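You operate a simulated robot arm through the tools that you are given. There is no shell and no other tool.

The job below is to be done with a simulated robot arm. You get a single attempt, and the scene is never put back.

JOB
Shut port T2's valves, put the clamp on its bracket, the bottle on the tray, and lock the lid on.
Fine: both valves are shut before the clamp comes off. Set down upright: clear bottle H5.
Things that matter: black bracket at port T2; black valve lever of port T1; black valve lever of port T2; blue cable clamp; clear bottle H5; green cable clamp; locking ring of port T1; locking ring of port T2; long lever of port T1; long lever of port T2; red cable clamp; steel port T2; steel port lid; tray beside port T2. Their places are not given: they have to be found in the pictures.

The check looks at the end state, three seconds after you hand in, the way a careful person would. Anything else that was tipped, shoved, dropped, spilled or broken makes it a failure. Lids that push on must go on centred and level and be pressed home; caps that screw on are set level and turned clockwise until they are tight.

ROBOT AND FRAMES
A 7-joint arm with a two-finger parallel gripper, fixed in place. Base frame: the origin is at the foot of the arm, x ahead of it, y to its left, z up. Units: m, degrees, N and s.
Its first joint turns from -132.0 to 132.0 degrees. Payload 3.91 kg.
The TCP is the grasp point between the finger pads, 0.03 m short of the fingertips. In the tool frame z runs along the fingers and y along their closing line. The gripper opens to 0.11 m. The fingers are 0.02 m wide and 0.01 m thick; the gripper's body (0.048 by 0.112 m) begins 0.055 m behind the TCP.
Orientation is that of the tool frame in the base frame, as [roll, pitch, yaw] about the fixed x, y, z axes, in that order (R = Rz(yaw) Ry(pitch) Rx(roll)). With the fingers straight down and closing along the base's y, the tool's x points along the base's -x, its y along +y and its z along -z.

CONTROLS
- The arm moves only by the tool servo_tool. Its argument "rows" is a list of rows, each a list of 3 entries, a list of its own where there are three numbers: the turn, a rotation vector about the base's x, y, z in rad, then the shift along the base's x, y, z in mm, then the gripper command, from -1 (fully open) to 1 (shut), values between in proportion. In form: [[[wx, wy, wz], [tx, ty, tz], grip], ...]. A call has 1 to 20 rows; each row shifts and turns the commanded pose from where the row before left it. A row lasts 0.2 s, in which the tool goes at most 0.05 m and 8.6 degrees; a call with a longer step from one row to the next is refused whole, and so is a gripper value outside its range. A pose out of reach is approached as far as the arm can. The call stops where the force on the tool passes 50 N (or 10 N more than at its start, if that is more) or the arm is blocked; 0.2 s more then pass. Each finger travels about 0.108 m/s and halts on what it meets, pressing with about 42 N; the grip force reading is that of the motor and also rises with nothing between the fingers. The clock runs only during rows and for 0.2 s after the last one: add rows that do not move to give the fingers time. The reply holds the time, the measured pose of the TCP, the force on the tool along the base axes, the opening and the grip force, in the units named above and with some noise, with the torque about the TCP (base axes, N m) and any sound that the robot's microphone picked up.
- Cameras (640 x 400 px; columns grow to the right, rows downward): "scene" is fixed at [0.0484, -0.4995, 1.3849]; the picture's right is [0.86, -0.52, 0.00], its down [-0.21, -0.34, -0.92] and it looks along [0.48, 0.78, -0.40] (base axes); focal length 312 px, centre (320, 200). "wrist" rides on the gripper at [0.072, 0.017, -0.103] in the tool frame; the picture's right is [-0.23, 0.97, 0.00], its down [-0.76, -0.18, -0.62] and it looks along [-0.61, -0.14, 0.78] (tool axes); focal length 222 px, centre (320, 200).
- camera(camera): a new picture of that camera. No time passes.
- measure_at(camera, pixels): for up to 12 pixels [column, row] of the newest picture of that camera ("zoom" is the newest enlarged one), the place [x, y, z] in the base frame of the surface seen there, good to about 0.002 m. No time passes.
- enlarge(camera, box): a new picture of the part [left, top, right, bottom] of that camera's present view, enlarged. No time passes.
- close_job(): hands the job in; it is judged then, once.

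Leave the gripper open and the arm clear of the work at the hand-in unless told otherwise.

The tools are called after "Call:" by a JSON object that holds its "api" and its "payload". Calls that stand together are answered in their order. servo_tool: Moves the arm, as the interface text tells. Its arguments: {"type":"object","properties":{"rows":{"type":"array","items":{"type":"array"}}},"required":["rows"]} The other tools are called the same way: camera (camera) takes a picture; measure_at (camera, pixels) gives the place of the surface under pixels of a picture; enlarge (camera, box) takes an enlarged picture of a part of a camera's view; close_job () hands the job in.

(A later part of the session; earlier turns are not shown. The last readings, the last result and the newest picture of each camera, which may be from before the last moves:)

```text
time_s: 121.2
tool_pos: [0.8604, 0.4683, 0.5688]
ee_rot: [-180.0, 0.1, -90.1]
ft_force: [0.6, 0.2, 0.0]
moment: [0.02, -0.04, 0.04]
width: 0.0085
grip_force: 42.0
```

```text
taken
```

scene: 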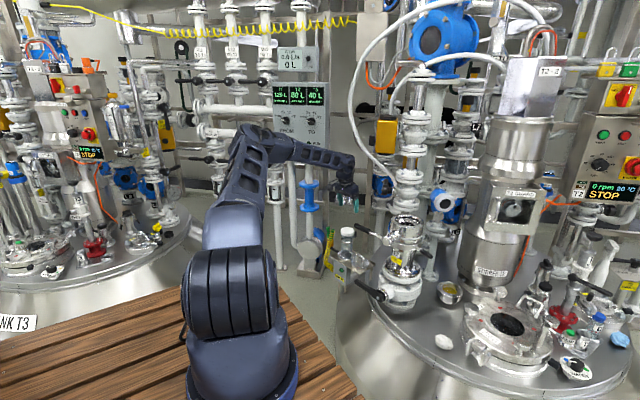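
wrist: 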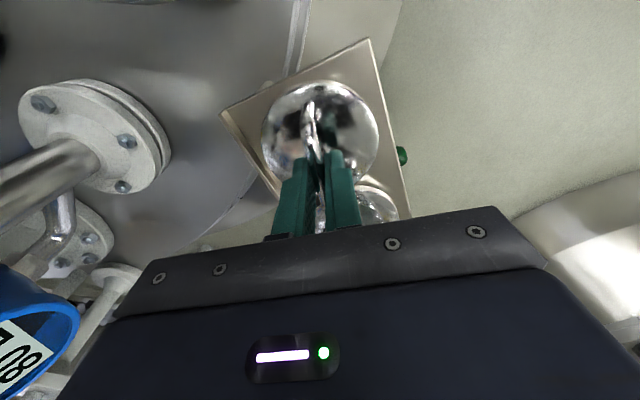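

Handle held (8.5 mm bar, 42 N). I lift the lid slowly.

Call:
{"api": "servo_tool", "payload": {"rows": [[[0, 0, 0], [0, 0, 6], 1], [[0, 0, 0], [0, 0, 10], 1], [[0, 0, 0], [0, 0, 20], 1], [[0, 0, 0], [0, 0, 30], 1], [[0, 0, 0], [0, 0, 35], 1], [[0, 0, 0], [0, 0, 0], 1]]}}

Call:
{"api": "camera", "payload": {"camera": "wrist"}}

Call:
{"api": "enlarge", "payload": {"camera": "scene", "box": [320, 180, 420, 280]}}

```text
time_s: 122.5
tool_pos: [0.8597, 0.469, 0.6709]
ee_rot: [179.9, 0.1, -90.2]
ft_force: [-0.2, -0.6, -2.3]
moment: [0.02, -0.02, 0.02]
width: 0.0081
grip_force: 42.1
```

```text
taken
```

wrist: 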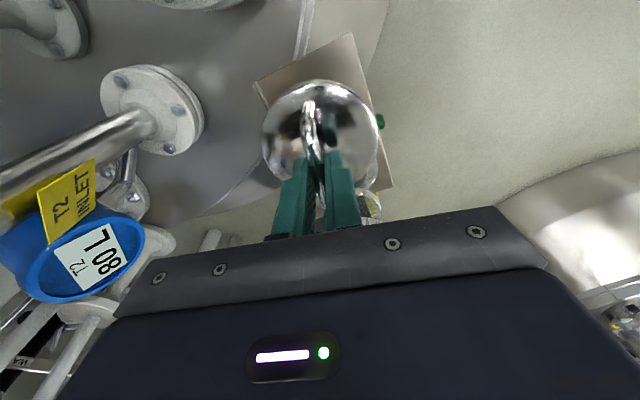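

```text
4.00 times, centred on (370, 230) of scene
```

zoom: 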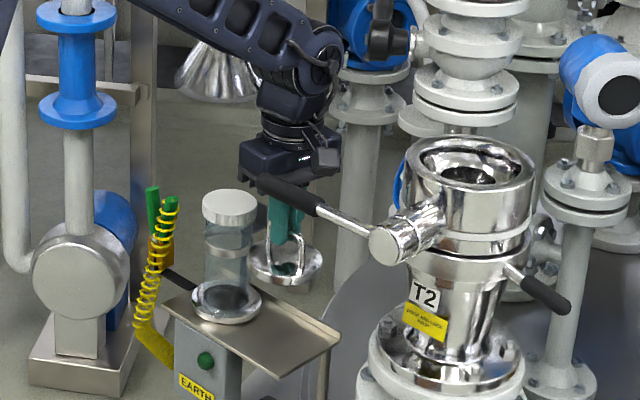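

The lid hangs level from the fingers (2.3 N). I raise it well above the cup rim and first move beyond the port (toward -y), so the wrist camera can see the open cup and I can measure its centre.

Call:
{"api": "servo_tool", "payload": {"rows": [[[0, 0, 0], [0, 0, 38], 1], [[0, 0, 0], [0, 0, 38], 1], [[0, 0, 0], [0, 0, 38], 1], [[0, 0, 0], [0, 0, 38], 1], [[0, 0, 0], [0, 0, 38], 1], [[0, 0, 0], [0, 0, 38], 1], [[0, 0, 0], [0, 0, 38], 1], [[0, 0, 0], [10, -35, 0], 1], [[0, 0, 0], [10, -38, 0], 1], [[0, 0, 0], [10, -38, 0], 1], [[0, 0, 0], [10, -38, 0], 1], [[0, 0, 0], [10, -38, 0], 1], [[0, 0, 0], [10, -38, 0], 1], [[0, 0, 0], [6, -38, 0], 1], [[0, 0, 0], [0, -38, 0], 1], [[0, 0, 0], [0, 0, 0], 1]]}}

Call:
{"api": "camera", "payload": {"camera": "wrist"}}

Call:
{"api": "enlarge", "payload": {"camera": "wrist", "box": [230, 30, 430, 220]}}

```text
time_s: 126.0
tool_pos: [0.9253, 0.1668, 0.9343]
ee_rot: [179.9, 0.1, -90.2]
ft_force: [-0.4, -0.7, -2.7]
moment: [-0.02, -0.01, 0.02]
width: 0.008
grip_force: 41.9
```

```text
taken
```

wrist: 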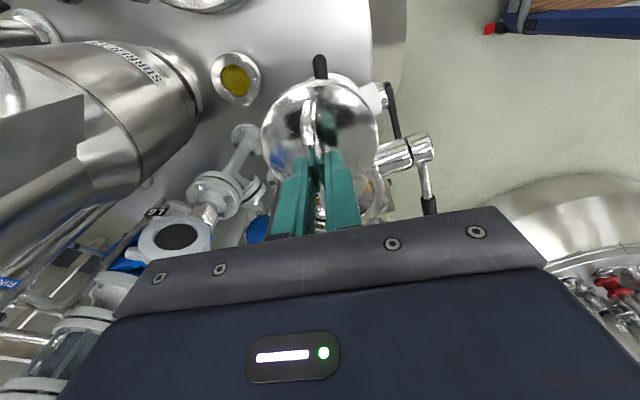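

```text
2.11 times, centred on (330, 125) of wrist
```

zoom: 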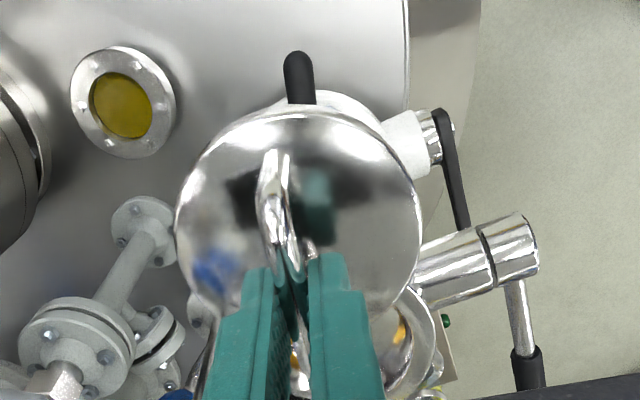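

The lid hides the cup from the wrist camera. I use the scene camera for the cup rim.

Call:
{"api": "enlarge", "payload": {"camera": "scene", "box": [385, 195, 445, 245]}}

Call:
{"api": "measure_at", "payload": {"camera": "zoom", "pixels": [[120, 120], [200, 60], [320, 60], [400, 110], [380, 190], [250, 220], [160, 190], [130, 150]]}}

```text
8.00 times, centred on (415, 220) of scene
```

zoom: 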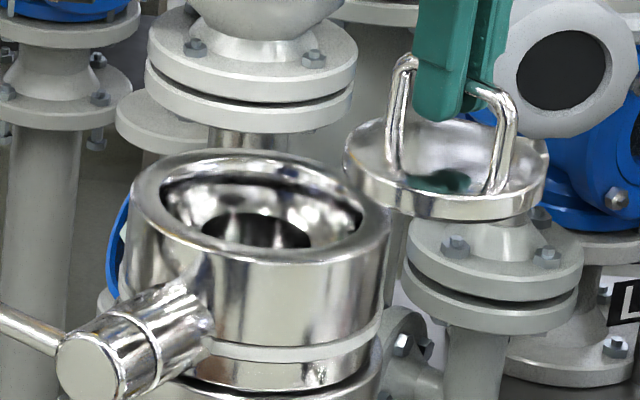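

```text
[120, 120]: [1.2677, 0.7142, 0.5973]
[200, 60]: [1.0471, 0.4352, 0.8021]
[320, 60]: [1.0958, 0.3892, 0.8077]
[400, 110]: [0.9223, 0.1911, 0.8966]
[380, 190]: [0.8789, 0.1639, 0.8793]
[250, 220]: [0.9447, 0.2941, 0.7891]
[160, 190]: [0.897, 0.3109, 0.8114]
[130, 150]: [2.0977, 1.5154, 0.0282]
```

Call:
{"api": "measure_at", "payload": {"camera": "zoom", "pixels": [[145, 205], [180, 242], [250, 259], [330, 250], [373, 225], [358, 190], [310, 165], [250, 153], [190, 163], [150, 185]]}}

Call:
{"api": "measure_at", "payload": {"camera": "zoom", "pixels": [[350, 175], [400, 208], [450, 215], [500, 212], [540, 190], [545, 160], [350, 150], [420, 75], [445, 200], [405, 60], [510, 100], [450, 165]]}}

```text
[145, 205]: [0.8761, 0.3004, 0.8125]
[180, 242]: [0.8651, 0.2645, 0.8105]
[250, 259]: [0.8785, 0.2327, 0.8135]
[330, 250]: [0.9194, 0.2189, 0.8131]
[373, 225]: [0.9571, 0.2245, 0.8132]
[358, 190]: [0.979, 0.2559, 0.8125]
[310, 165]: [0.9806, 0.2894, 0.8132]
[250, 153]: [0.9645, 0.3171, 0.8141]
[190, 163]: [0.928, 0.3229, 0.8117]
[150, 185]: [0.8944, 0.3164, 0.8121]
```

```text
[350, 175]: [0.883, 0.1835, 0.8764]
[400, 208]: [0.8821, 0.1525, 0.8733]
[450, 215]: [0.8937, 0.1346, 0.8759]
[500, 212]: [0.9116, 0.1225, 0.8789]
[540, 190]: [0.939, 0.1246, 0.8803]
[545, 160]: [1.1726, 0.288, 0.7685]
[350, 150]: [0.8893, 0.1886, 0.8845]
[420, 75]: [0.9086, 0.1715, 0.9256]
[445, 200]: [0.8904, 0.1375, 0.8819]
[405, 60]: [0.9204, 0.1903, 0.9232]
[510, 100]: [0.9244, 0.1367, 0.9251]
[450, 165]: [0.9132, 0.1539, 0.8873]
```

I refine the cup centre with a stronger zoom on the rim.

Call:
{"api": "enlarge", "payload": {"camera": "scene", "box": [398, 208, 436, 232]}}

Call:
{"api": "measure_at", "payload": {"camera": "zoom", "pixels": [[90, 150], [550, 160]]}}

```text
16.00 times, centred on (417, 220) of scene
```

zoom: 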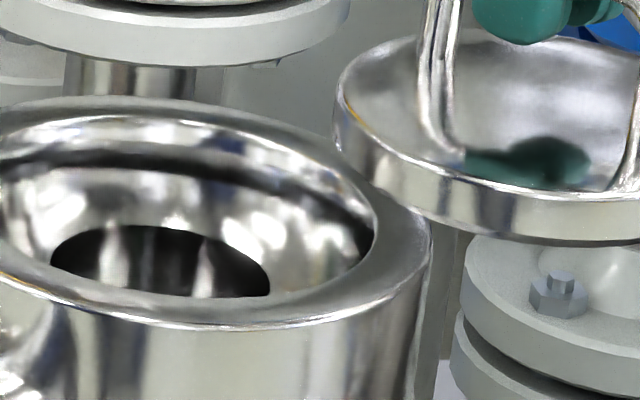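

```text
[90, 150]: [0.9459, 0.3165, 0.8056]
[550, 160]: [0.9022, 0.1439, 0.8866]
```

Call:
{"api": "enlarge", "payload": {"camera": "scene", "box": [388, 206, 428, 231]}}

Call:
{"api": "measure_at", "payload": {"camera": "zoom", "pixels": [[80, 190], [110, 235], [160, 270], [220, 292], [300, 300], [380, 292], [450, 265], [510, 225], [545, 180], [550, 140], [520, 110], [480, 90]]}}

```text
16.00 times, centred on (408, 218) of scene
```

zoom: 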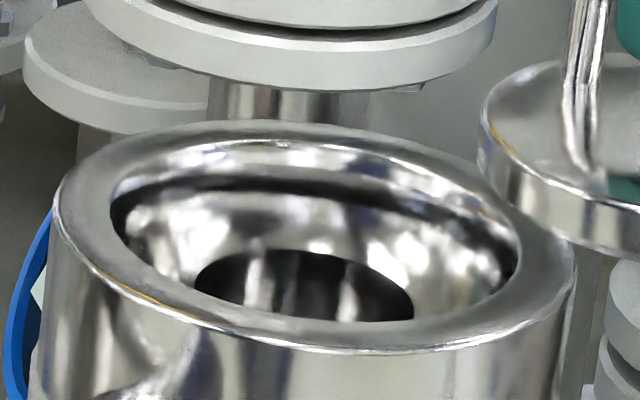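

```text
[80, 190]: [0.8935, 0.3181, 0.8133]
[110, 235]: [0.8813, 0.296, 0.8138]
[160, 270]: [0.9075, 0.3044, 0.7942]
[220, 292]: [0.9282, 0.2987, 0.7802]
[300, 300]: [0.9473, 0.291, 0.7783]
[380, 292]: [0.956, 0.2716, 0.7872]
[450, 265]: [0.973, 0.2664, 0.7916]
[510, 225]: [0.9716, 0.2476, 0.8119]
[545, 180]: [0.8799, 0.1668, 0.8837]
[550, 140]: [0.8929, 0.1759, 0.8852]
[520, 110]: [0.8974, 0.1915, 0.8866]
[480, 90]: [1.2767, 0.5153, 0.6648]
```

Call:
{"api": "measure_at", "payload": {"camera": "zoom", "pixels": [[66, 215], [565, 262], [300, 343], [290, 129], [105, 215], [528, 240], [330, 326], [285, 138], [120, 275], [200, 320], [450, 325], [430, 150]]}}

```text
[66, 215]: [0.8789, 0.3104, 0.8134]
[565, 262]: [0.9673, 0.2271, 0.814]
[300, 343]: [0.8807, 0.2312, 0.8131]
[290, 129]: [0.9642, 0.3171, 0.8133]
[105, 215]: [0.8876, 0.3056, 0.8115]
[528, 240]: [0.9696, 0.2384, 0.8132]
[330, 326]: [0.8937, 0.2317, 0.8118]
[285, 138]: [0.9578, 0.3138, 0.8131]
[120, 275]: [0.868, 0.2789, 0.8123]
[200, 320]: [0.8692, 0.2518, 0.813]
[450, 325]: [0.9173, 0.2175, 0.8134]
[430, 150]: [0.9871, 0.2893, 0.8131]
```

Combining rim (0.9267, 0.2732), bottle (0.9295, 0.2745) and ring readings, the cup centre is about (0.928, 0.2742). The lid's centre coincides with the TCP. I move over it with the lid's underside 2 cm above the rim and check in the scene view.

Call:
{"api": "servo_tool", "payload": {"rows": [[[0, 0, 0], [1, 35, 0], 1], [[0, 0, 0], [1, 37, 0], 1], [[0, 0, 0], [0.7, 35.4, 0], 1], [[0, 0, 0], [0, 0, -20], 1], [[0, 0, 0], [0, 0, -14], 1], [[0, 0, 0], [0, 0, 0], 1]]}}

Call:
{"api": "camera", "payload": {"camera": "wrist"}}

Call:
{"api": "enlarge", "payload": {"camera": "scene", "box": [385, 190, 430, 235]}}

```text
time_s: 127.3
tool_pos: [0.929, 0.2736, 0.9001]
ee_rot: [180.0, 0.1, -90.1]
ft_force: [0.8, -0.2, -3.7]
moment: [-0.02, 0.01, -0.02]
width: 0.008
grip_force: 42.2
```

```text
taken
```

wrist: 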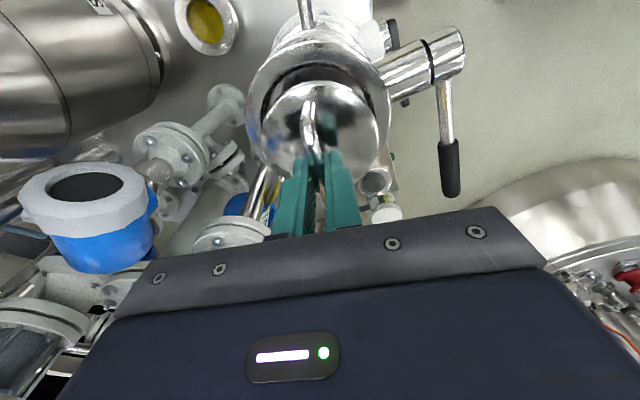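

```text
8.89 times, centred on (408, 212) of scene
```

zoom: 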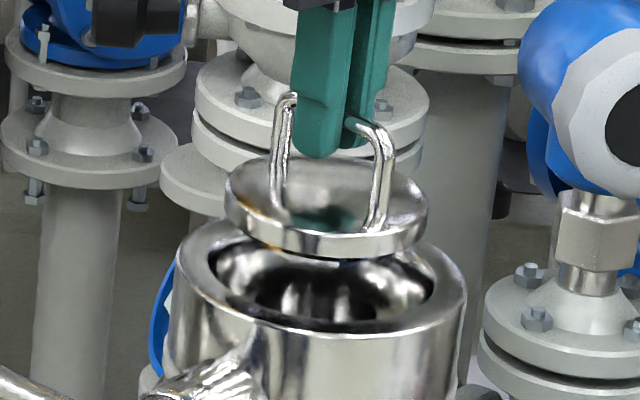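

Level and above the opening. I check the alignment with the wrist camera as well.

Call:
{"api": "enlarge", "payload": {"camera": "wrist", "box": [235, 30, 405, 190]}}

Call:
{"api": "measure_at", "payload": {"camera": "zoom", "pixels": [[115, 170], [420, 170], [260, 50], [150, 85], [380, 80], [115, 210], [420, 215], [130, 260]]}}

```text
2.50 times, centred on (320, 110) of wrist
```

zoom: 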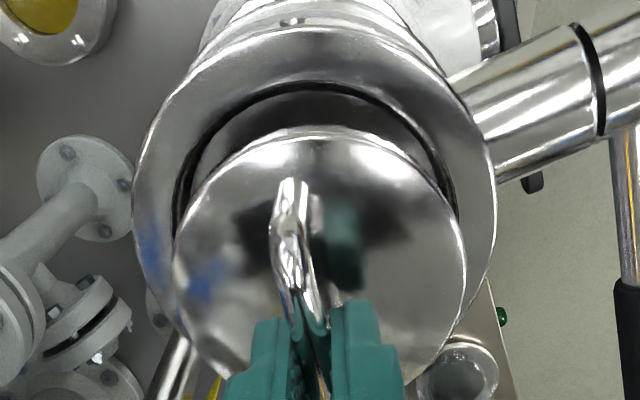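

```text
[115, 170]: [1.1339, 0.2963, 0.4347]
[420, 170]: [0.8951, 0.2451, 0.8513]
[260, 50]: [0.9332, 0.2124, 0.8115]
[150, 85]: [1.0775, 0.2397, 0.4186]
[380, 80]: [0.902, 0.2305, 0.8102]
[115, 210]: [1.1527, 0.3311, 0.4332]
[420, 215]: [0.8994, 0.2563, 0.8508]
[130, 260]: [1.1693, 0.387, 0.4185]
```

Call:
{"api": "measure_at", "payload": {"camera": "zoom", "pixels": [[142, 180], [139, 210], [488, 180], [492, 210], [300, 33], [200, 75], [420, 70], [180, 250], [458, 240], [315, 136], [220, 180], [425, 190]]}}

```text
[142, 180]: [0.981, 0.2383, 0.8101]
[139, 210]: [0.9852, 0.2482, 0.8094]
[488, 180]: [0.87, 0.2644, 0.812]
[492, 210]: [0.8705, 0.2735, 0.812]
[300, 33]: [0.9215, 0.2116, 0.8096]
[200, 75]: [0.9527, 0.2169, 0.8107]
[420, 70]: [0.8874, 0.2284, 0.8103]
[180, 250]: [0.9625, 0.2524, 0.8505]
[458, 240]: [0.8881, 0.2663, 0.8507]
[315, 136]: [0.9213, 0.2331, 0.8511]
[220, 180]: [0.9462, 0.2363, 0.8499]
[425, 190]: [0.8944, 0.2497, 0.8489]
```

From the same picture: cup centre (0.9302, 0.2720), lid centre (0.928, 0.2735). I shift the lid by (+2, -1.3) mm and lower to where its underside just enters the rim.

Call:
{"api": "servo_tool", "payload": {"rows": [[[0, 0, 0], [2, -1.3, 0], 1], [[0, 0, 0], [0, 0, -12], 1], [[0, 0, 0], [0, 0, -8], 1], [[0, 0, 0], [0, 0, 0], 1]]}}

Call:
{"api": "camera", "payload": {"camera": "wrist"}}

Call:
{"api": "enlarge", "payload": {"camera": "wrist", "box": [235, 30, 405, 190]}}

Call:
{"api": "enlarge", "payload": {"camera": "scene", "box": [385, 195, 430, 240]}}

```text
time_s: 128.3
tool_pos: [0.9321, 0.2742, 0.8815]
ee_rot: [-180.0, 0.1, -90.2]
ft_force: [0.3, 0.8, -3.7]
moment: [-0.02, -0.01, 0.0]
width: 0.0081
grip_force: 41.8
```

```text
taken
```

wrist: 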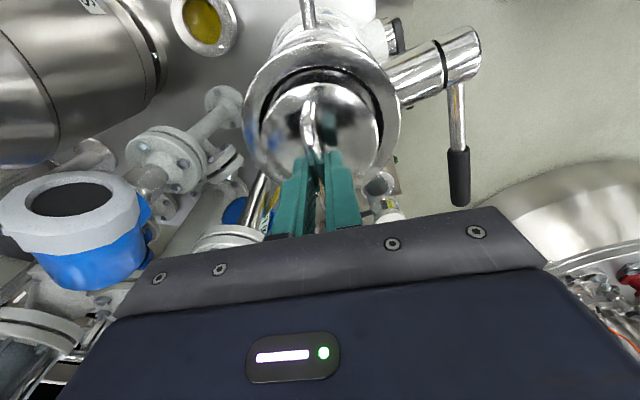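

```text
2.50 times, centred on (320, 110) of wrist
```

zoom: 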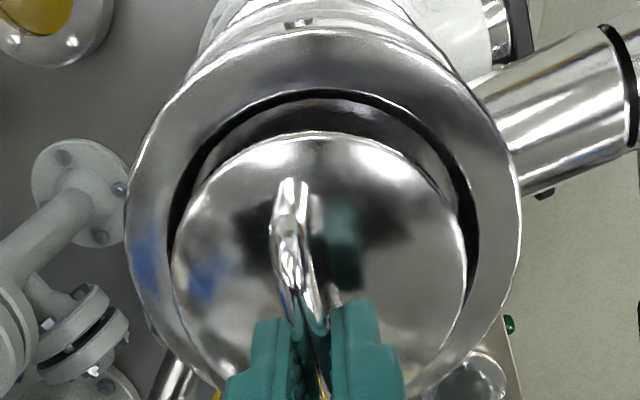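

```text
8.89 times, centred on (408, 218) of scene
```

zoom: 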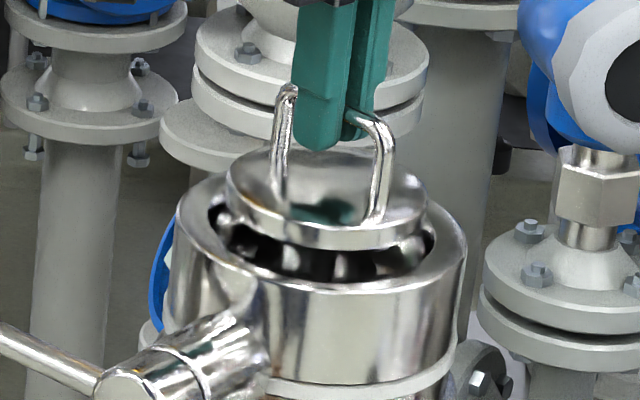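

From wrist and scene pictures together the lid is now about 1.9 mm too far in +x and 2.7 mm in +y. I correct by (-1.8, -2.6) mm and check again.

Call:
{"api": "servo_tool", "payload": {"rows": [[[0, 0, 0], [-1.8, -2.6, 0], 1], [[0, 0, 0], [0, 0, 0], 1]]}}

Call:
{"api": "enlarge", "payload": {"camera": "wrist", "box": [235, 30, 405, 190]}}

Call:
{"api": "measure_at", "payload": {"camera": "zoom", "pixels": [[130, 200], [128, 230], [515, 200], [518, 225], [310, 36], [210, 75], [430, 75], [178, 260], [460, 245], [315, 140], [220, 185], [425, 190]]}}

Call:
{"api": "enlarge", "payload": {"camera": "scene", "box": [385, 195, 430, 240]}}

```text
time_s: 128.9
tool_pos: [0.9289, 0.2709, 0.8817]
ee_rot: [180.0, 0.1, -90.1]
ft_force: [0.1, -0.4, -2.5]
moment: [0.0, 0.0, -0.03]
width: 0.0082
grip_force: 41.6
```

```text
2.50 times, centred on (320, 110) of wrist
```

zoom: 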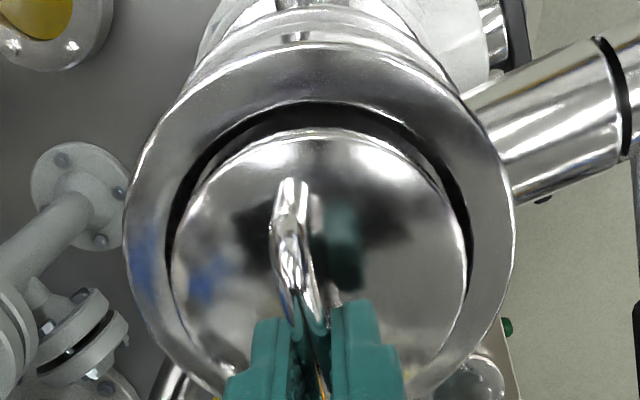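

```text
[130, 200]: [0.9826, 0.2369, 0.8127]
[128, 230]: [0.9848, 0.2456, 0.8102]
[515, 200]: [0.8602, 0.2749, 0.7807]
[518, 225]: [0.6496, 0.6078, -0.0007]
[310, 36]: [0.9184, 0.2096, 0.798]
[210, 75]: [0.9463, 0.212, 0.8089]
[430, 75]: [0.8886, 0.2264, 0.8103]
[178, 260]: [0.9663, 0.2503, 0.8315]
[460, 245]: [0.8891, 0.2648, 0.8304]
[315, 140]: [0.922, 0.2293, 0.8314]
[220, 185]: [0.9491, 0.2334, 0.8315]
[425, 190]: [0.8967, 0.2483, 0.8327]
```

```text
8.89 times, centred on (408, 218) of scene
```

zoom: 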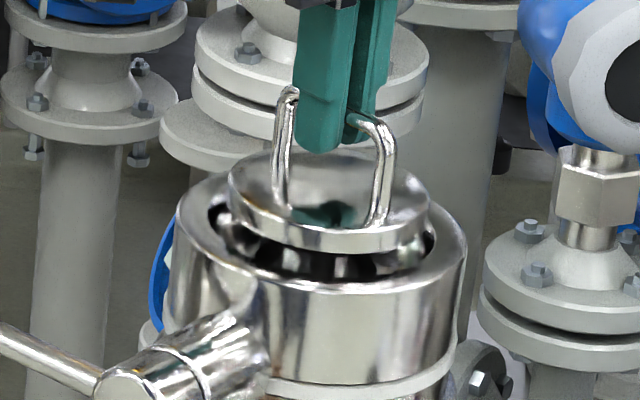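

Wrist view: lid and cup centred to within about 0.5 mm sideways; in y perhaps 1 mm short. I shift +0.8 mm in y and lower gently, watching the force.

Call:
{"api": "servo_tool", "payload": {"rows": [[[0, 0, 0], [0.3, 0.8, 0], 1], [[0, 0, 0], [0, 0, -4], 1], [[0, 0, 0], [0, 0, -4], 1], [[0, 0, 0], [0, 0, 0], 1]]}}

Call:
{"api": "enlarge", "payload": {"camera": "scene", "box": [385, 195, 430, 240]}}

```text
time_s: 129.9
tool_pos: [0.93, 0.2728, 0.8738]
ee_rot: [179.9, 0.1, -90.1]
ft_force: [-1.1, -0.4, -3.2]
moment: [-0.01, -0.01, 0.0]
width: 0.0081
grip_force: 42.0
```

```text
8.89 times, centred on (408, 218) of scene
```

zoom: 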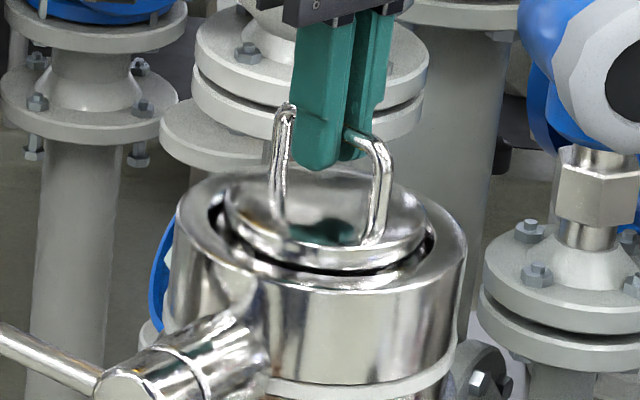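

The underside is already below the rim with no contact. I keep lowering gently.

Call:
{"api": "servo_tool", "payload": {"rows": [[[0, 0, 0], [0, 0, -4], 1], [[0, 0, 0], [0, 0, -4], 1], [[0, 0, 0], [0, 0, -3], 1], [[0, 0, 0], [0, 0, 0], 1]]}}

Call:
{"api": "enlarge", "payload": {"camera": "scene", "box": [385, 195, 430, 240]}}

Call:
{"api": "enlarge", "payload": {"camera": "wrist", "box": [235, 30, 405, 190]}}

```text
time_s: 130.9
tool_pos: [0.9292, 0.2725, 0.8635]
ee_rot: [180.0, 0.1, -90.1]
ft_force: [-0.2, 0.8, -2.8]
moment: [0.0, -0.01, 0.05]
width: 0.0084
grip_force: 41.6
```

```text
8.89 times, centred on (408, 218) of scene
```

zoom: 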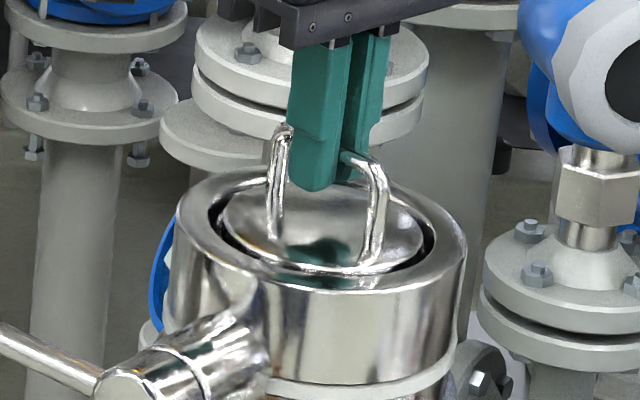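

```text
2.50 times, centred on (320, 110) of wrist
```

zoom: 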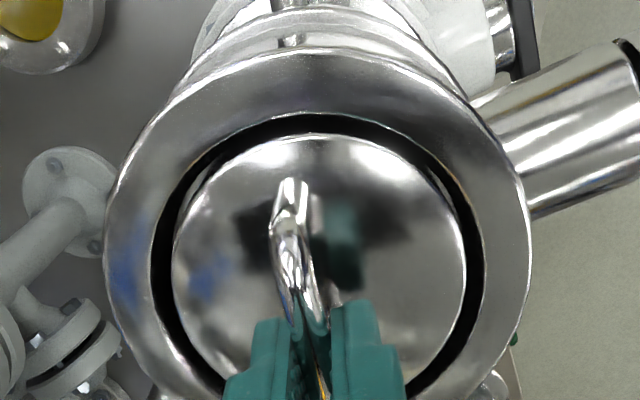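

Inside the rim, side gaps are even (19 / 17 px). I check the gap in y by measurement.

Call:
{"api": "measure_at", "payload": {"camera": "zoom", "pixels": [[315, 106], [315, 142], [148, 260], [490, 250], [178, 260], [461, 250], [200, 165], [435, 160], [225, 185], [415, 180]]}}

Call:
{"api": "enlarge", "payload": {"camera": "scene", "box": [390, 205, 426, 229]}}

Call:
{"api": "measure_at", "payload": {"camera": "zoom", "pixels": [[110, 190], [525, 220], [320, 290], [290, 130], [150, 195], [490, 220], [320, 270], [300, 150]]}}

```text
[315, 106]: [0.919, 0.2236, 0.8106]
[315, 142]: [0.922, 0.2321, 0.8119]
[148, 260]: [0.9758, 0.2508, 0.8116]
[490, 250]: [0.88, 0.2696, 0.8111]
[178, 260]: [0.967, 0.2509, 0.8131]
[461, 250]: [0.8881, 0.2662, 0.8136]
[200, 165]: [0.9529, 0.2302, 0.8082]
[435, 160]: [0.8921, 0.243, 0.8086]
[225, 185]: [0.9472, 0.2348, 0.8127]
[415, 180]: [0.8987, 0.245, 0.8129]
```

```text
16.00 times, centred on (408, 217) of scene
```

zoom: 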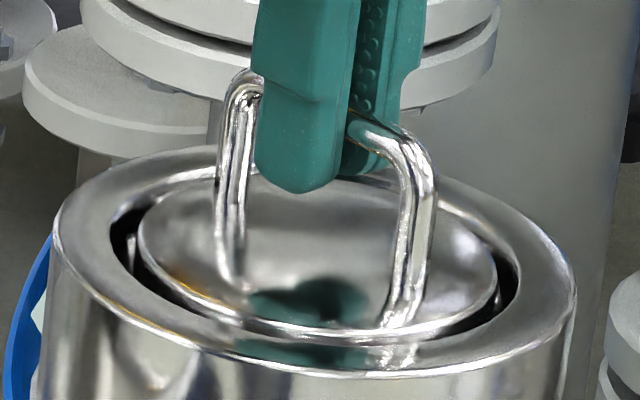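

```text
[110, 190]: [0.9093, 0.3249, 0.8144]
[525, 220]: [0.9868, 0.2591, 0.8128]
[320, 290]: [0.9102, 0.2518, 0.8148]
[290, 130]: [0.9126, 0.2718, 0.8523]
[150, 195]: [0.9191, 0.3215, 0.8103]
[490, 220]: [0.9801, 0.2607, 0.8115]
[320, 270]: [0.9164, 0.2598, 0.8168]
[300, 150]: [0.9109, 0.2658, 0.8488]
```

Gaps are equal all round (within half a millimetre). I lower to contact.

Call:
{"api": "servo_tool", "payload": {"rows": [[[0, 0, 0], [0, 0, -3], 1], [[0, 0, 0], [0, 0, -3], 1], [[0, 0, 0], [0, 0, -2], 1], [[0, 0, 0], [0, 0, 0], 1]]}}

```text
time_s: 131.9
tool_pos: [0.9292, 0.2715, 0.8561]
ee_rot: [-179.9, 0.2, -90.2]
ft_force: [-3.7, -0.9, 15.0]
moment: [-0.33, 0.06, -0.04]
width: 0.0083
grip_force: 42.1
```

Contact with 15 N at z 0.856. I look whether the lid is level and how deep it sits.

Call:
{"api": "enlarge", "payload": {"camera": "scene", "box": [390, 205, 426, 229]}}

Call:
{"api": "measure_at", "payload": {"camera": "zoom", "pixels": [[160, 240], [200, 275], [280, 310], [380, 320], [450, 300], [480, 270], [470, 235], [300, 230], [250, 230], [440, 250]]}}

Call:
{"api": "enlarge", "payload": {"camera": "wrist", "box": [235, 30, 405, 190]}}

Call:
{"api": "measure_at", "payload": {"camera": "zoom", "pixels": [[315, 145], [220, 190], [180, 250], [200, 320], [420, 190], [460, 250], [440, 320], [240, 230], [400, 250], [380, 180]]}}

```text
16.00 times, centred on (408, 217) of scene
```

zoom: 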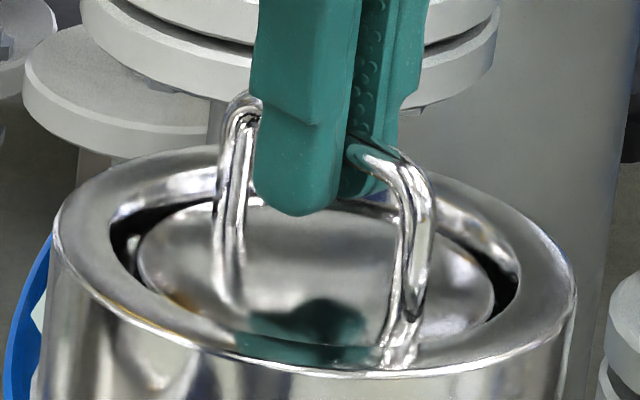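

```text
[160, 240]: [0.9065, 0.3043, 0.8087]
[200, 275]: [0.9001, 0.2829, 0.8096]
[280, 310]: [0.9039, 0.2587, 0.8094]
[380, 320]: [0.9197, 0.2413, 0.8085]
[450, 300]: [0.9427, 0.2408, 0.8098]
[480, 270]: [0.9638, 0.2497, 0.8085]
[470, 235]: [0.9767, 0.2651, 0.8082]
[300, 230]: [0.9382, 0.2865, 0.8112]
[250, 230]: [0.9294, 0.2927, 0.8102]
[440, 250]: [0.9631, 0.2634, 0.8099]
```

```text
2.50 times, centred on (320, 110) of wrist
```

zoom: 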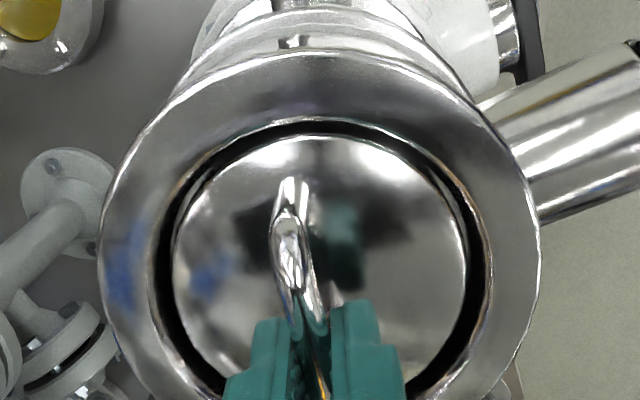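

```text
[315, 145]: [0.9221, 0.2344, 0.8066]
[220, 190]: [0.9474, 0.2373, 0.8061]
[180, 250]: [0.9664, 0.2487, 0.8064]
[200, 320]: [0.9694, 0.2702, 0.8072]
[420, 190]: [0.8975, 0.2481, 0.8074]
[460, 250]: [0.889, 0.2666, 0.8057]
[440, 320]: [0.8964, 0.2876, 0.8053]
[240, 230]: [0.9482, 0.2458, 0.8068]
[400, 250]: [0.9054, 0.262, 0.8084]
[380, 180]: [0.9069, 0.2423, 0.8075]
```

The lid is level (top z 0.806-0.809 all over), 1-2 mm above T1's seated height. I press it home with more force.

Call:
{"api": "servo_tool", "payload": {"rows": [[[0, 0, 0], [0, 0, -1], 1], [[0, 0, 0], [0, 0, -1], 1], [[0, 0, 0], [0, 0, -1], 1], [[0, 0, 0], [0, 0, 0], 1]]}}

```text
time_s: 132.9
tool_pos: [0.9279, 0.2715, 0.8527]
ee_rot: [-179.8, 0.0, -90.1]
ft_force: [11.8, 2.2, 29.3]
moment: [0.12, -0.12, -0.02]
width: 0.0081
grip_force: 42.3
```

Call:
{"api": "enlarge", "payload": {"camera": "wrist", "box": [235, 30, 405, 190]}}

Call:
{"api": "measure_at", "payload": {"camera": "zoom", "pixels": [[315, 145], [220, 190], [180, 250], [200, 320], [420, 190], [460, 250], [440, 320], [240, 230], [400, 250], [380, 180], [288, 240], [320, 90]]}}

Call:
{"api": "enlarge", "payload": {"camera": "scene", "box": [390, 205, 426, 229]}}

Call:
{"api": "measure_at", "payload": {"camera": "zoom", "pixels": [[160, 240], [200, 275], [280, 310], [380, 320], [450, 300], [480, 270], [470, 235], [300, 230], [245, 110], [410, 160], [440, 250]]}}

```text
2.50 times, centred on (320, 110) of wrist
```

zoom: 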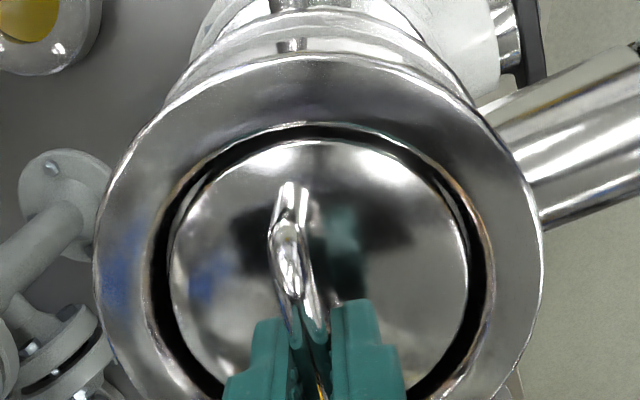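

```text
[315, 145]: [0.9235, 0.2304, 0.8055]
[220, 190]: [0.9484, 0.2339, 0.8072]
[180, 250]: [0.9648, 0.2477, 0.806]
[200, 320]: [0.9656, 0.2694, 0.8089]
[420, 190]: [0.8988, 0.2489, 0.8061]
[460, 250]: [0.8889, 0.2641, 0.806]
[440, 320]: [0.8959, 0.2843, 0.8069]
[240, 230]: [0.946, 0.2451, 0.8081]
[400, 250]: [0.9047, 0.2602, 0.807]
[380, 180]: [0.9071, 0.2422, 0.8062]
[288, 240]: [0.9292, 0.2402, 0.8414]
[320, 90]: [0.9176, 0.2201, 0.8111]
```

```text
16.00 times, centred on (408, 217) of scene
```

zoom: 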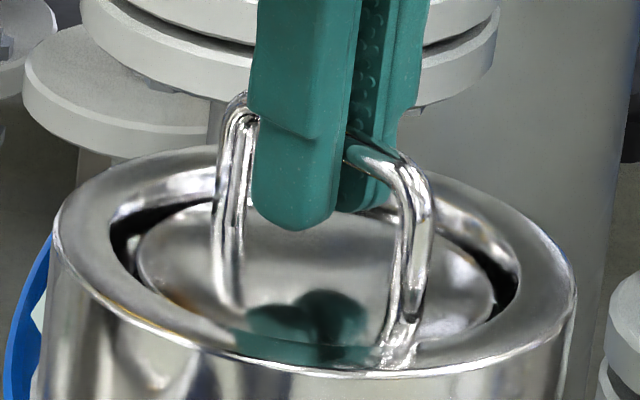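

```text
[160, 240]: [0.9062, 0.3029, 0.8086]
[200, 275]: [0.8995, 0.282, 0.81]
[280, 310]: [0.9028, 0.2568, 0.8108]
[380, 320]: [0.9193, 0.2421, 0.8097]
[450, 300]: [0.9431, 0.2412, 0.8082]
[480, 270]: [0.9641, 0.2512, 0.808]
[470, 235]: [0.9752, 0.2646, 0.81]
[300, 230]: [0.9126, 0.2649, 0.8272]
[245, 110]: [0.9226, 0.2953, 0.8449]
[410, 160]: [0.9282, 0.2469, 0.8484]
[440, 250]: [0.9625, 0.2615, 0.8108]
```

The lid stayed at z 0.806 while the fingers slid a little down the handle, so it is seated at T1's height (handle top 0.848). I relieve, open the fingers and rise.

Call:
{"api": "servo_tool", "payload": {"rows": [[[0, 0, 0], [0, 0, 1], 1], [[0, 0, 0], [0, 0, 0], 0.6], [[0, 0, 0], [0, 0, 0], 0.2], [[0, 0, 0], [0, 0, 0], 0.1], [[0, 0, 0], [0, 0, 10], 0.1], [[0, 0, 0], [0, 0, 25], 0.1], [[0, 0, 0], [0, 0, 35], 0.1], [[0, 0, 0], [0, 0, 35], 0.1], [[0, 0, 0], [0, 0, 0], 0.1]]}}

Call:
{"api": "camera", "payload": {"camera": "wrist"}}

Call:
{"api": "enlarge", "payload": {"camera": "scene", "box": [385, 195, 430, 240]}}

```text
time_s: 134.9
tool_pos: [0.9292, 0.2729, 0.9567]
ee_rot: [-180.0, 0.1, -90.1]
ft_force: [0.3, -0.2, 0.5]
moment: [0.0, -0.03, 0.0]
width: 0.0493
grip_force: 0.0
```

```text
taken
```

wrist: 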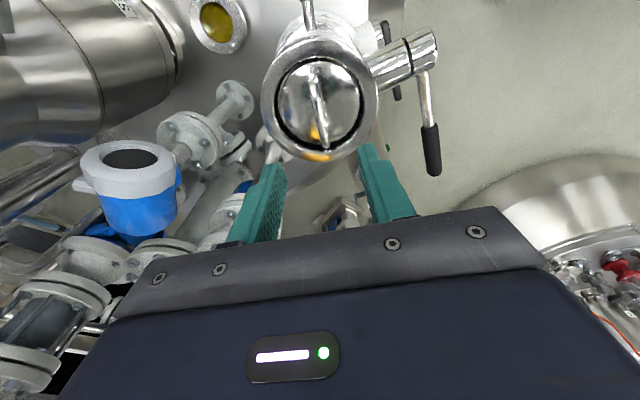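

```text
8.89 times, centred on (408, 218) of scene
```

zoom: 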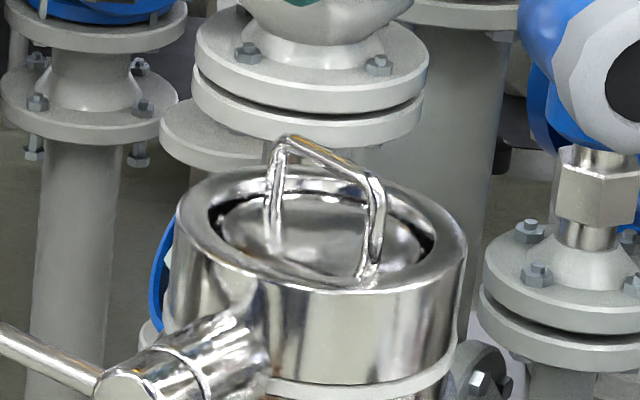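

The lid sits in the port. I check concentricity and level from above.

Call:
{"api": "enlarge", "payload": {"camera": "wrist", "box": [250, 30, 390, 170]}}

Call:
{"api": "measure_at", "payload": {"camera": "zoom", "pixels": [[205, 130], [430, 130], [315, 95], [320, 270], [190, 190], [445, 190], [250, 105], [390, 105], [230, 240], [410, 240], [315, 150], [345, 100]]}}

```text
2.86 times, centred on (320, 100) of wrist
```

zoom: 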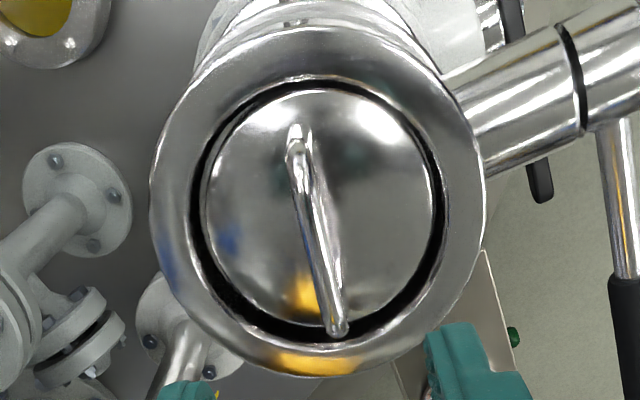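

```text
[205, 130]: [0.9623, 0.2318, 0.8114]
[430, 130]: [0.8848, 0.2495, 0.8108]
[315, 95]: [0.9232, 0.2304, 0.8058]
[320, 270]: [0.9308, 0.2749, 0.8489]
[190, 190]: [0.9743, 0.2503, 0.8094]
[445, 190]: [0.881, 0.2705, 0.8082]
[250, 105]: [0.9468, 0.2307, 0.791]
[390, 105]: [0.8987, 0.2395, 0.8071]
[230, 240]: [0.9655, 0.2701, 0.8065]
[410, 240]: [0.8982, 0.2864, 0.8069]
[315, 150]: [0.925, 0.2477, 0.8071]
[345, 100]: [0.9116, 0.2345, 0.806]
```

Lid and rim are concentric (centres within 1 mm) and level. Now the ring: I go above the peg (at about (0.921, 0.150)) and straddle it.

Call:
{"api": "servo_tool", "payload": {"rows": [[[0, 0, 0], [-2, -40, 0], 0.2], [[0, 0, 0], [-3, -42, 0], 0.27], [[0, 0, 0], [-3, -41, 0], 0.27], [[0, 0, 0], [0, 0, -40], 0.27], [[0, 0, 0], [0, 0, -40], 0.27], [[0, 0, 0], [0, 0, -40], 0.27], [[0, 0, 0], [0, 0, -40], 0.27], [[0, 0, 0], [0, 0, -20], 0.27], [[0, 0, 0], [0, 0, 0], 0.27]]}}

Call:
{"api": "camera", "payload": {"camera": "wrist"}}

```text
time_s: 136.9
tool_pos: [0.9196, 0.1487, 0.7762]
ee_rot: [-180.0, 0.0, -90.1]
ft_force: [0.1, -0.4, 0.1]
moment: [0.0, 0.02, -0.02]
width: 0.0402
grip_force: 0.0
```

```text
taken
```

wrist: 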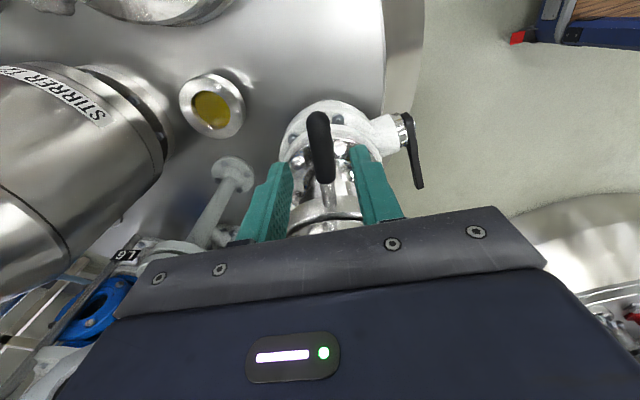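

The peg is centred. I lower, narrow the fingers to 24 mm, and start turning clockwise back toward the locked place.

Call:
{"api": "servo_tool", "payload": {"rows": [[[0, 0, 0], [0, 0, -16], 0.27], [[0, 0, 0], [0, 0, -15], 0.4], [[0, 0, 0], [0, 0, 0], 0.56], [[0, 0, -0.08], [-10.3, 0.9, 0], 0.56], [[0, 0, -0.08], [-10.1, 1.8, 0], 0.56], [[0, 0, -0.08], [-9.8, 2.5, 0], 0.56], [[0, 0, 0], [0, 0, 0], 0.56]]}}

Call:
{"api": "camera", "payload": {"camera": "wrist"}}

```text
time_s: 138.6
tool_pos: [0.892, 0.1551, 0.7472]
ee_rot: [180.0, 0.1, -103.9]
ft_force: [3.1, -0.8, 0.8]
moment: [-0.03, -0.05, -0.03]
width: 0.0255
grip_force: 0.9
```

```text
taken
```

wrist: 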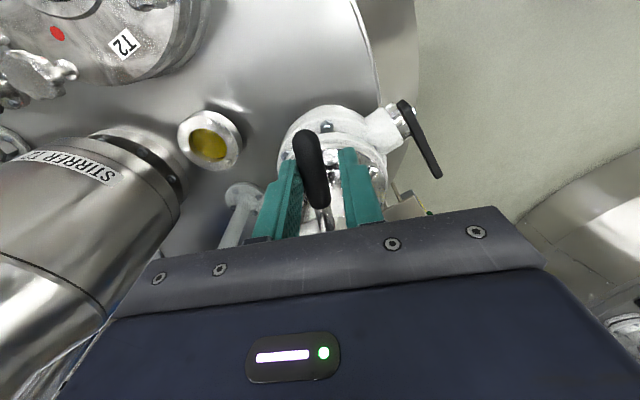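

The peg follows (3 N). I continue clockwise.

Call:
{"api": "servo_tool", "payload": {"rows": [[[0, 0, -0.08], [-9.8, 3.3, 0], 0.56], [[0, 0, -0.08], [-9.4, 4.1, 0], 0.56], [[0, 0, -0.08], [-9.1, 4.9, 0], 0.56], [[0, 0, -0.08], [-8.7, 5.5, 0], 0.56], [[0, 0, 0], [0, 0, 0], 0.56]]}}

Call:
{"api": "camera", "payload": {"camera": "wrist"}}

```text
time_s: 139.8
tool_pos: [0.8555, 0.1722, 0.7466]
ee_rot: [180.0, 0.1, -122.2]
ft_force: [1.1, -0.3, 0.8]
moment: [-0.02, -0.06, -0.02]
width: 0.0253
grip_force: 0.3
```

```text
taken
```

wrist: 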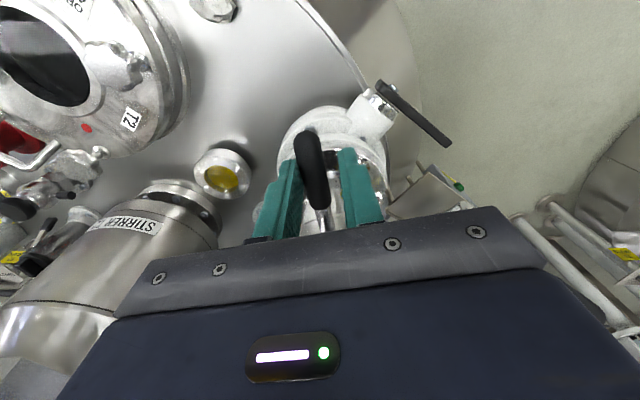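

Call:
{"api": "servo_tool", "payload": {"rows": [[[0, 0, -0.08], [-8.2, 6.3, 0], 0.56], [[0, 0, -0.08], [-7.5, 6.7, 0], 0.56], [[0, 0, 0], [0, 0, 0], 0.56]]}}

Call:
{"api": "camera", "payload": {"camera": "wrist"}}

Call:
{"api": "measure_at", "payload": {"camera": "wrist", "pixels": [[308, 145], [315, 175], [320, 195], [324, 215]]}}

```text
time_s: 140.6
tool_pos: [0.8376, 0.1843, 0.7475]
ee_rot: [-180.0, 0.1, -131.4]
ft_force: [1.2, -0.7, 0.4]
moment: [-0.02, -0.06, -0.01]
width: 0.0255
grip_force: 1.3
```

```text
taken
```

wrist: 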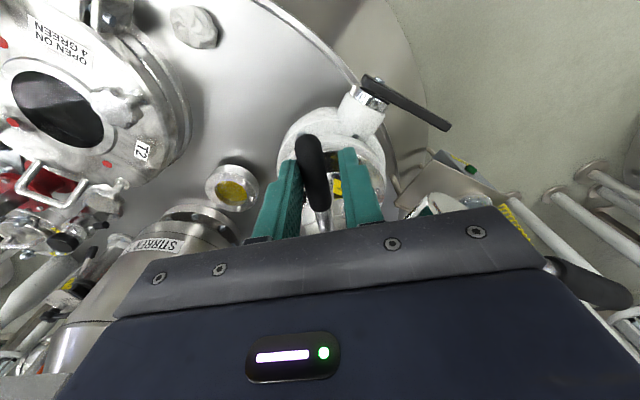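

```text
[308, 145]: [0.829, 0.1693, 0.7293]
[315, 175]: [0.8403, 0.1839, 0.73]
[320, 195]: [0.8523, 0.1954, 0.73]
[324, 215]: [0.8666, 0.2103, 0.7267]
```

About 4-5 degrees remain to the old locked place. I push on in small steps to the stop.

Call:
{"api": "servo_tool", "payload": {"rows": [[[0, 0, -0.04], [-3.7, 3.6, 0], 0.56], [[0, 0, -0.04], [-3.6, 3.7, 0], 0.56], [[0, 0, 0], [0, 0, 0], 0.56]]}}

Call:
{"api": "camera", "payload": {"camera": "wrist"}}

```text
time_s: 141.3
tool_pos: [0.8315, 0.1923, 0.7477]
ee_rot: [-180.0, 0.1, -136.0]
ft_force: [1.6, -2.4, 0.4]
moment: [-0.05, -0.06, -0.02]
width: 0.0252
grip_force: 1.4
```

```text
taken
```

wrist: 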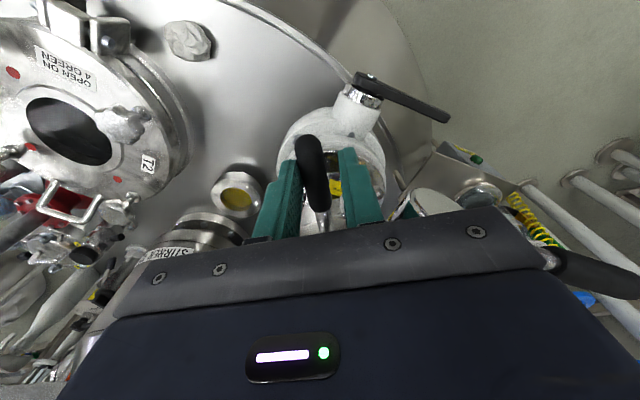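

Call:
{"api": "servo_tool", "payload": {"rows": [[[0, 0, -0.03], [-2.6, 2.8, 0], 0.56], [[0, 0, -0.03], [-2.5, 2.9, 0], 0.56], [[0, 0, 0], [0, 0, 0], 0.56]]}}

Call:
{"api": "camera", "payload": {"camera": "wrist"}}

Call:
{"api": "measure_at", "payload": {"camera": "wrist", "pixels": [[308, 145], [315, 175], [320, 195], [324, 215]]}}

```text
time_s: 142.2
tool_pos: [0.8254, 0.197, 0.7474]
ee_rot: [-179.9, 0.1, -139.5]
ft_force: [13.0, -10.6, -0.4]
moment: [-0.12, -0.38, -0.11]
width: 0.032
grip_force: 8.0
```

```text
taken
```

wrist: 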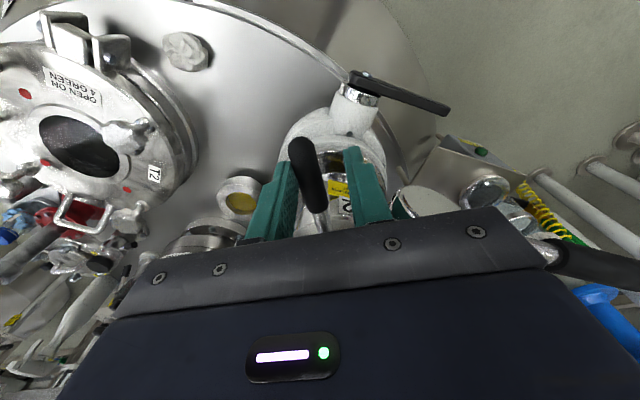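

```text
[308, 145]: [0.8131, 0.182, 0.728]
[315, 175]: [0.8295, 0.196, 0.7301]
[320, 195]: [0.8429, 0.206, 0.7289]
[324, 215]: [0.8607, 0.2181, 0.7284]
```

Force is rising: the peg has come up against its stop. I check the peg's line.

Call:
{"api": "measure_at", "payload": {"camera": "wrist", "pixels": [[300, 148], [306, 170], [312, 190], [317, 207], [321, 220]]}}

Call:
{"api": "servo_tool", "payload": {"rows": [[[0, 0, 0], [0, 0, 0], 0.8], [[0, 0, 0], [0, 0, 0], 1], [[0, 0, 0], [0, 0, 0], 1]]}}

Call:
{"api": "camera", "payload": {"camera": "wrist"}}

```text
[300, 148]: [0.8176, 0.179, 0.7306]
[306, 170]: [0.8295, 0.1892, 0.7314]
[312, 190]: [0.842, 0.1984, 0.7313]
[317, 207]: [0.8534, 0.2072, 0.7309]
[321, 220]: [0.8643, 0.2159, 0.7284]
```

```text
time_s: 142.7
tool_pos: [0.8305, 0.1908, 0.7489]
ee_rot: [-179.3, 0.3, -139.8]
ft_force: [31.1, -19.8, -13.7]
moment: [-0.07, -1.19, -0.27]
width: 0.0142
grip_force: 42.0
stopped in row 2: the force on the tool passed its limit at 60 N (the readings are from after the stop); the commanded pose is now the measured one
```

```text
taken
```

wrist: 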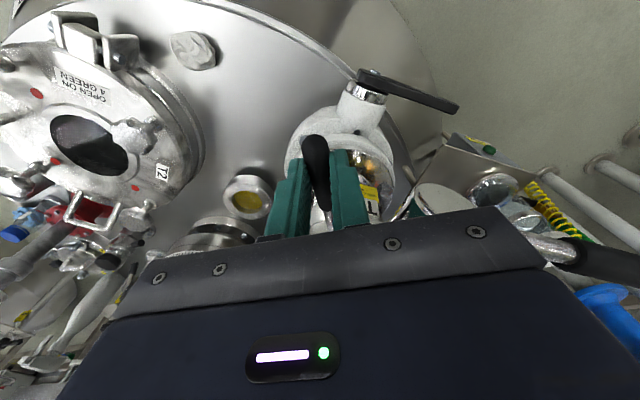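

The peg stands firmly at its stop, in the same place as it was originally (locked). I open the fingers and rise.

Call:
{"api": "servo_tool", "payload": {"rows": [[[0, 0, 0], [0, 0, 0], 0.5], [[0, 0, 0], [0, 0, 0], 0.3], [[0, 0, 0], [0, 0, 0], 0.27], [[0, 0, 0], [0, 0, 25], 0.27], [[0, 0, 0], [0, 0, 40], 0.27], [[0, 0, 0], [-5, -10, 40], 0.27], [[0, 0, 0], [-5, -10, 40], 0.27], [[0, 0, 0], [0, 0, 0], 0.27]]}}

Call:
{"api": "camera", "payload": {"camera": "wrist"}}

Call:
{"api": "enlarge", "payload": {"camera": "scene", "box": [370, 190, 450, 280]}}

```text
time_s: 144.5
tool_pos: [0.8182, 0.1746, 0.8932]
ee_rot: [-179.5, 0.1, -139.6]
ft_force: [-0.4, -1.1, 0.0]
moment: [0.0, -0.03, 0.01]
width: 0.0403
grip_force: 0.0
```

```text
taken
```

wrist: 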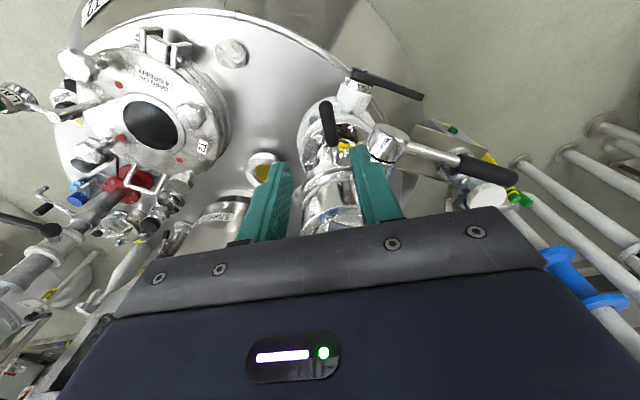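

```text
4.44 times, centred on (410, 235) of scene
```

zoom: 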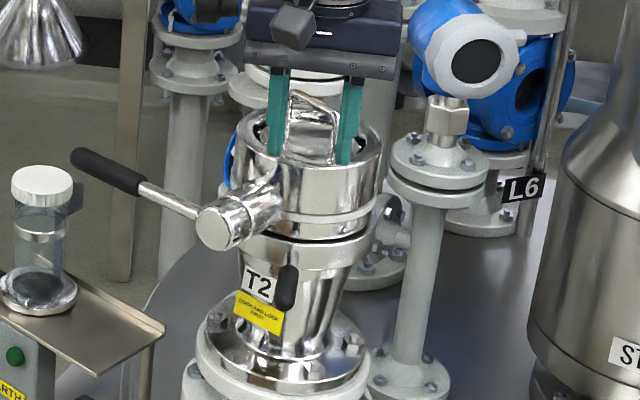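

I compare the peg's place with the original measurement.

Call:
{"api": "measure_at", "payload": {"camera": "wrist", "pixels": [[325, 108], [328, 120], [331, 132], [335, 145], [340, 158]]}}

Call:
{"api": "enlarge", "payload": {"camera": "scene", "box": [385, 205, 435, 265]}}

Call:
{"api": "measure_at", "payload": {"camera": "zoom", "pixels": [[265, 300], [258, 330], [275, 270], [268, 310], [262, 345]]}}

```text
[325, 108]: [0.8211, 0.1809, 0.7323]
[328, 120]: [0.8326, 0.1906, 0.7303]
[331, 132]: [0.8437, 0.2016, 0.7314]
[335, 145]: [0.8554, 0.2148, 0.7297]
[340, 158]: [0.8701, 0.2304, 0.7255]
```

```text
6.67 times, centred on (410, 235) of scene
```

zoom: 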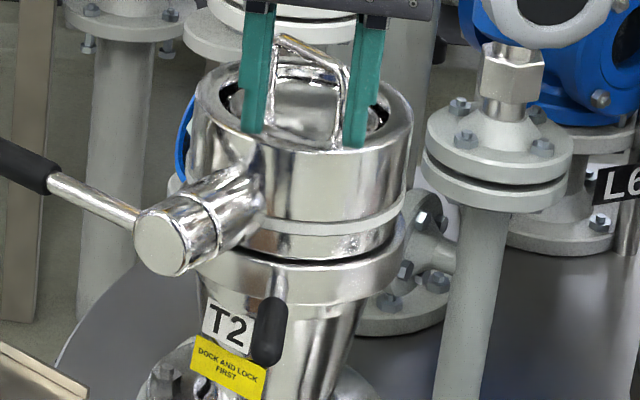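

```text
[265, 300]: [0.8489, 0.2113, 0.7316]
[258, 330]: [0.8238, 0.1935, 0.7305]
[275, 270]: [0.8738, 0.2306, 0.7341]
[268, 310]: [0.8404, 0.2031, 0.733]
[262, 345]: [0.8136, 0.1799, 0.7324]
```

The peg is exactly where it was when locked. I verify both levers, the bottle and the clamp once more before withdrawing.

Call:
{"api": "measure_at", "payload": {"camera": "wrist", "pixels": [[390, 140], [430, 152], [465, 165], [485, 170], [355, 75], [385, 85], [418, 97], [490, 195]]}}

Call:
{"api": "enlarge", "payload": {"camera": "scene", "box": [320, 200, 430, 310]}}

```text
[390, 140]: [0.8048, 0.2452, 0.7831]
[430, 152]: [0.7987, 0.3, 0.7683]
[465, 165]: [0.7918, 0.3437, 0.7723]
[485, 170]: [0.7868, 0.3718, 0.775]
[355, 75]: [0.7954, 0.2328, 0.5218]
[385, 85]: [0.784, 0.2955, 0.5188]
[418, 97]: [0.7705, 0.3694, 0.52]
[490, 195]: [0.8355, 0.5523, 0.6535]
```

```text
3.64 times, centred on (375, 255) of scene
```

zoom: 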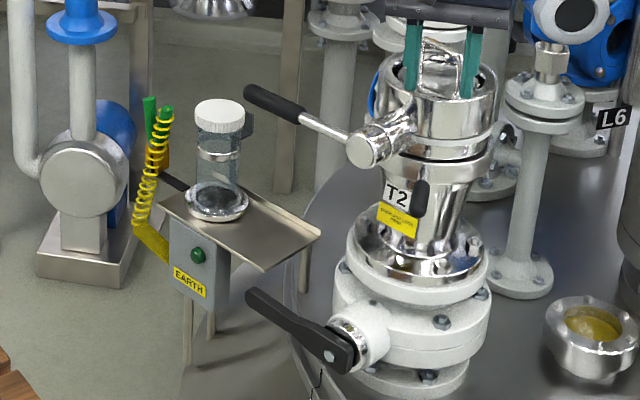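

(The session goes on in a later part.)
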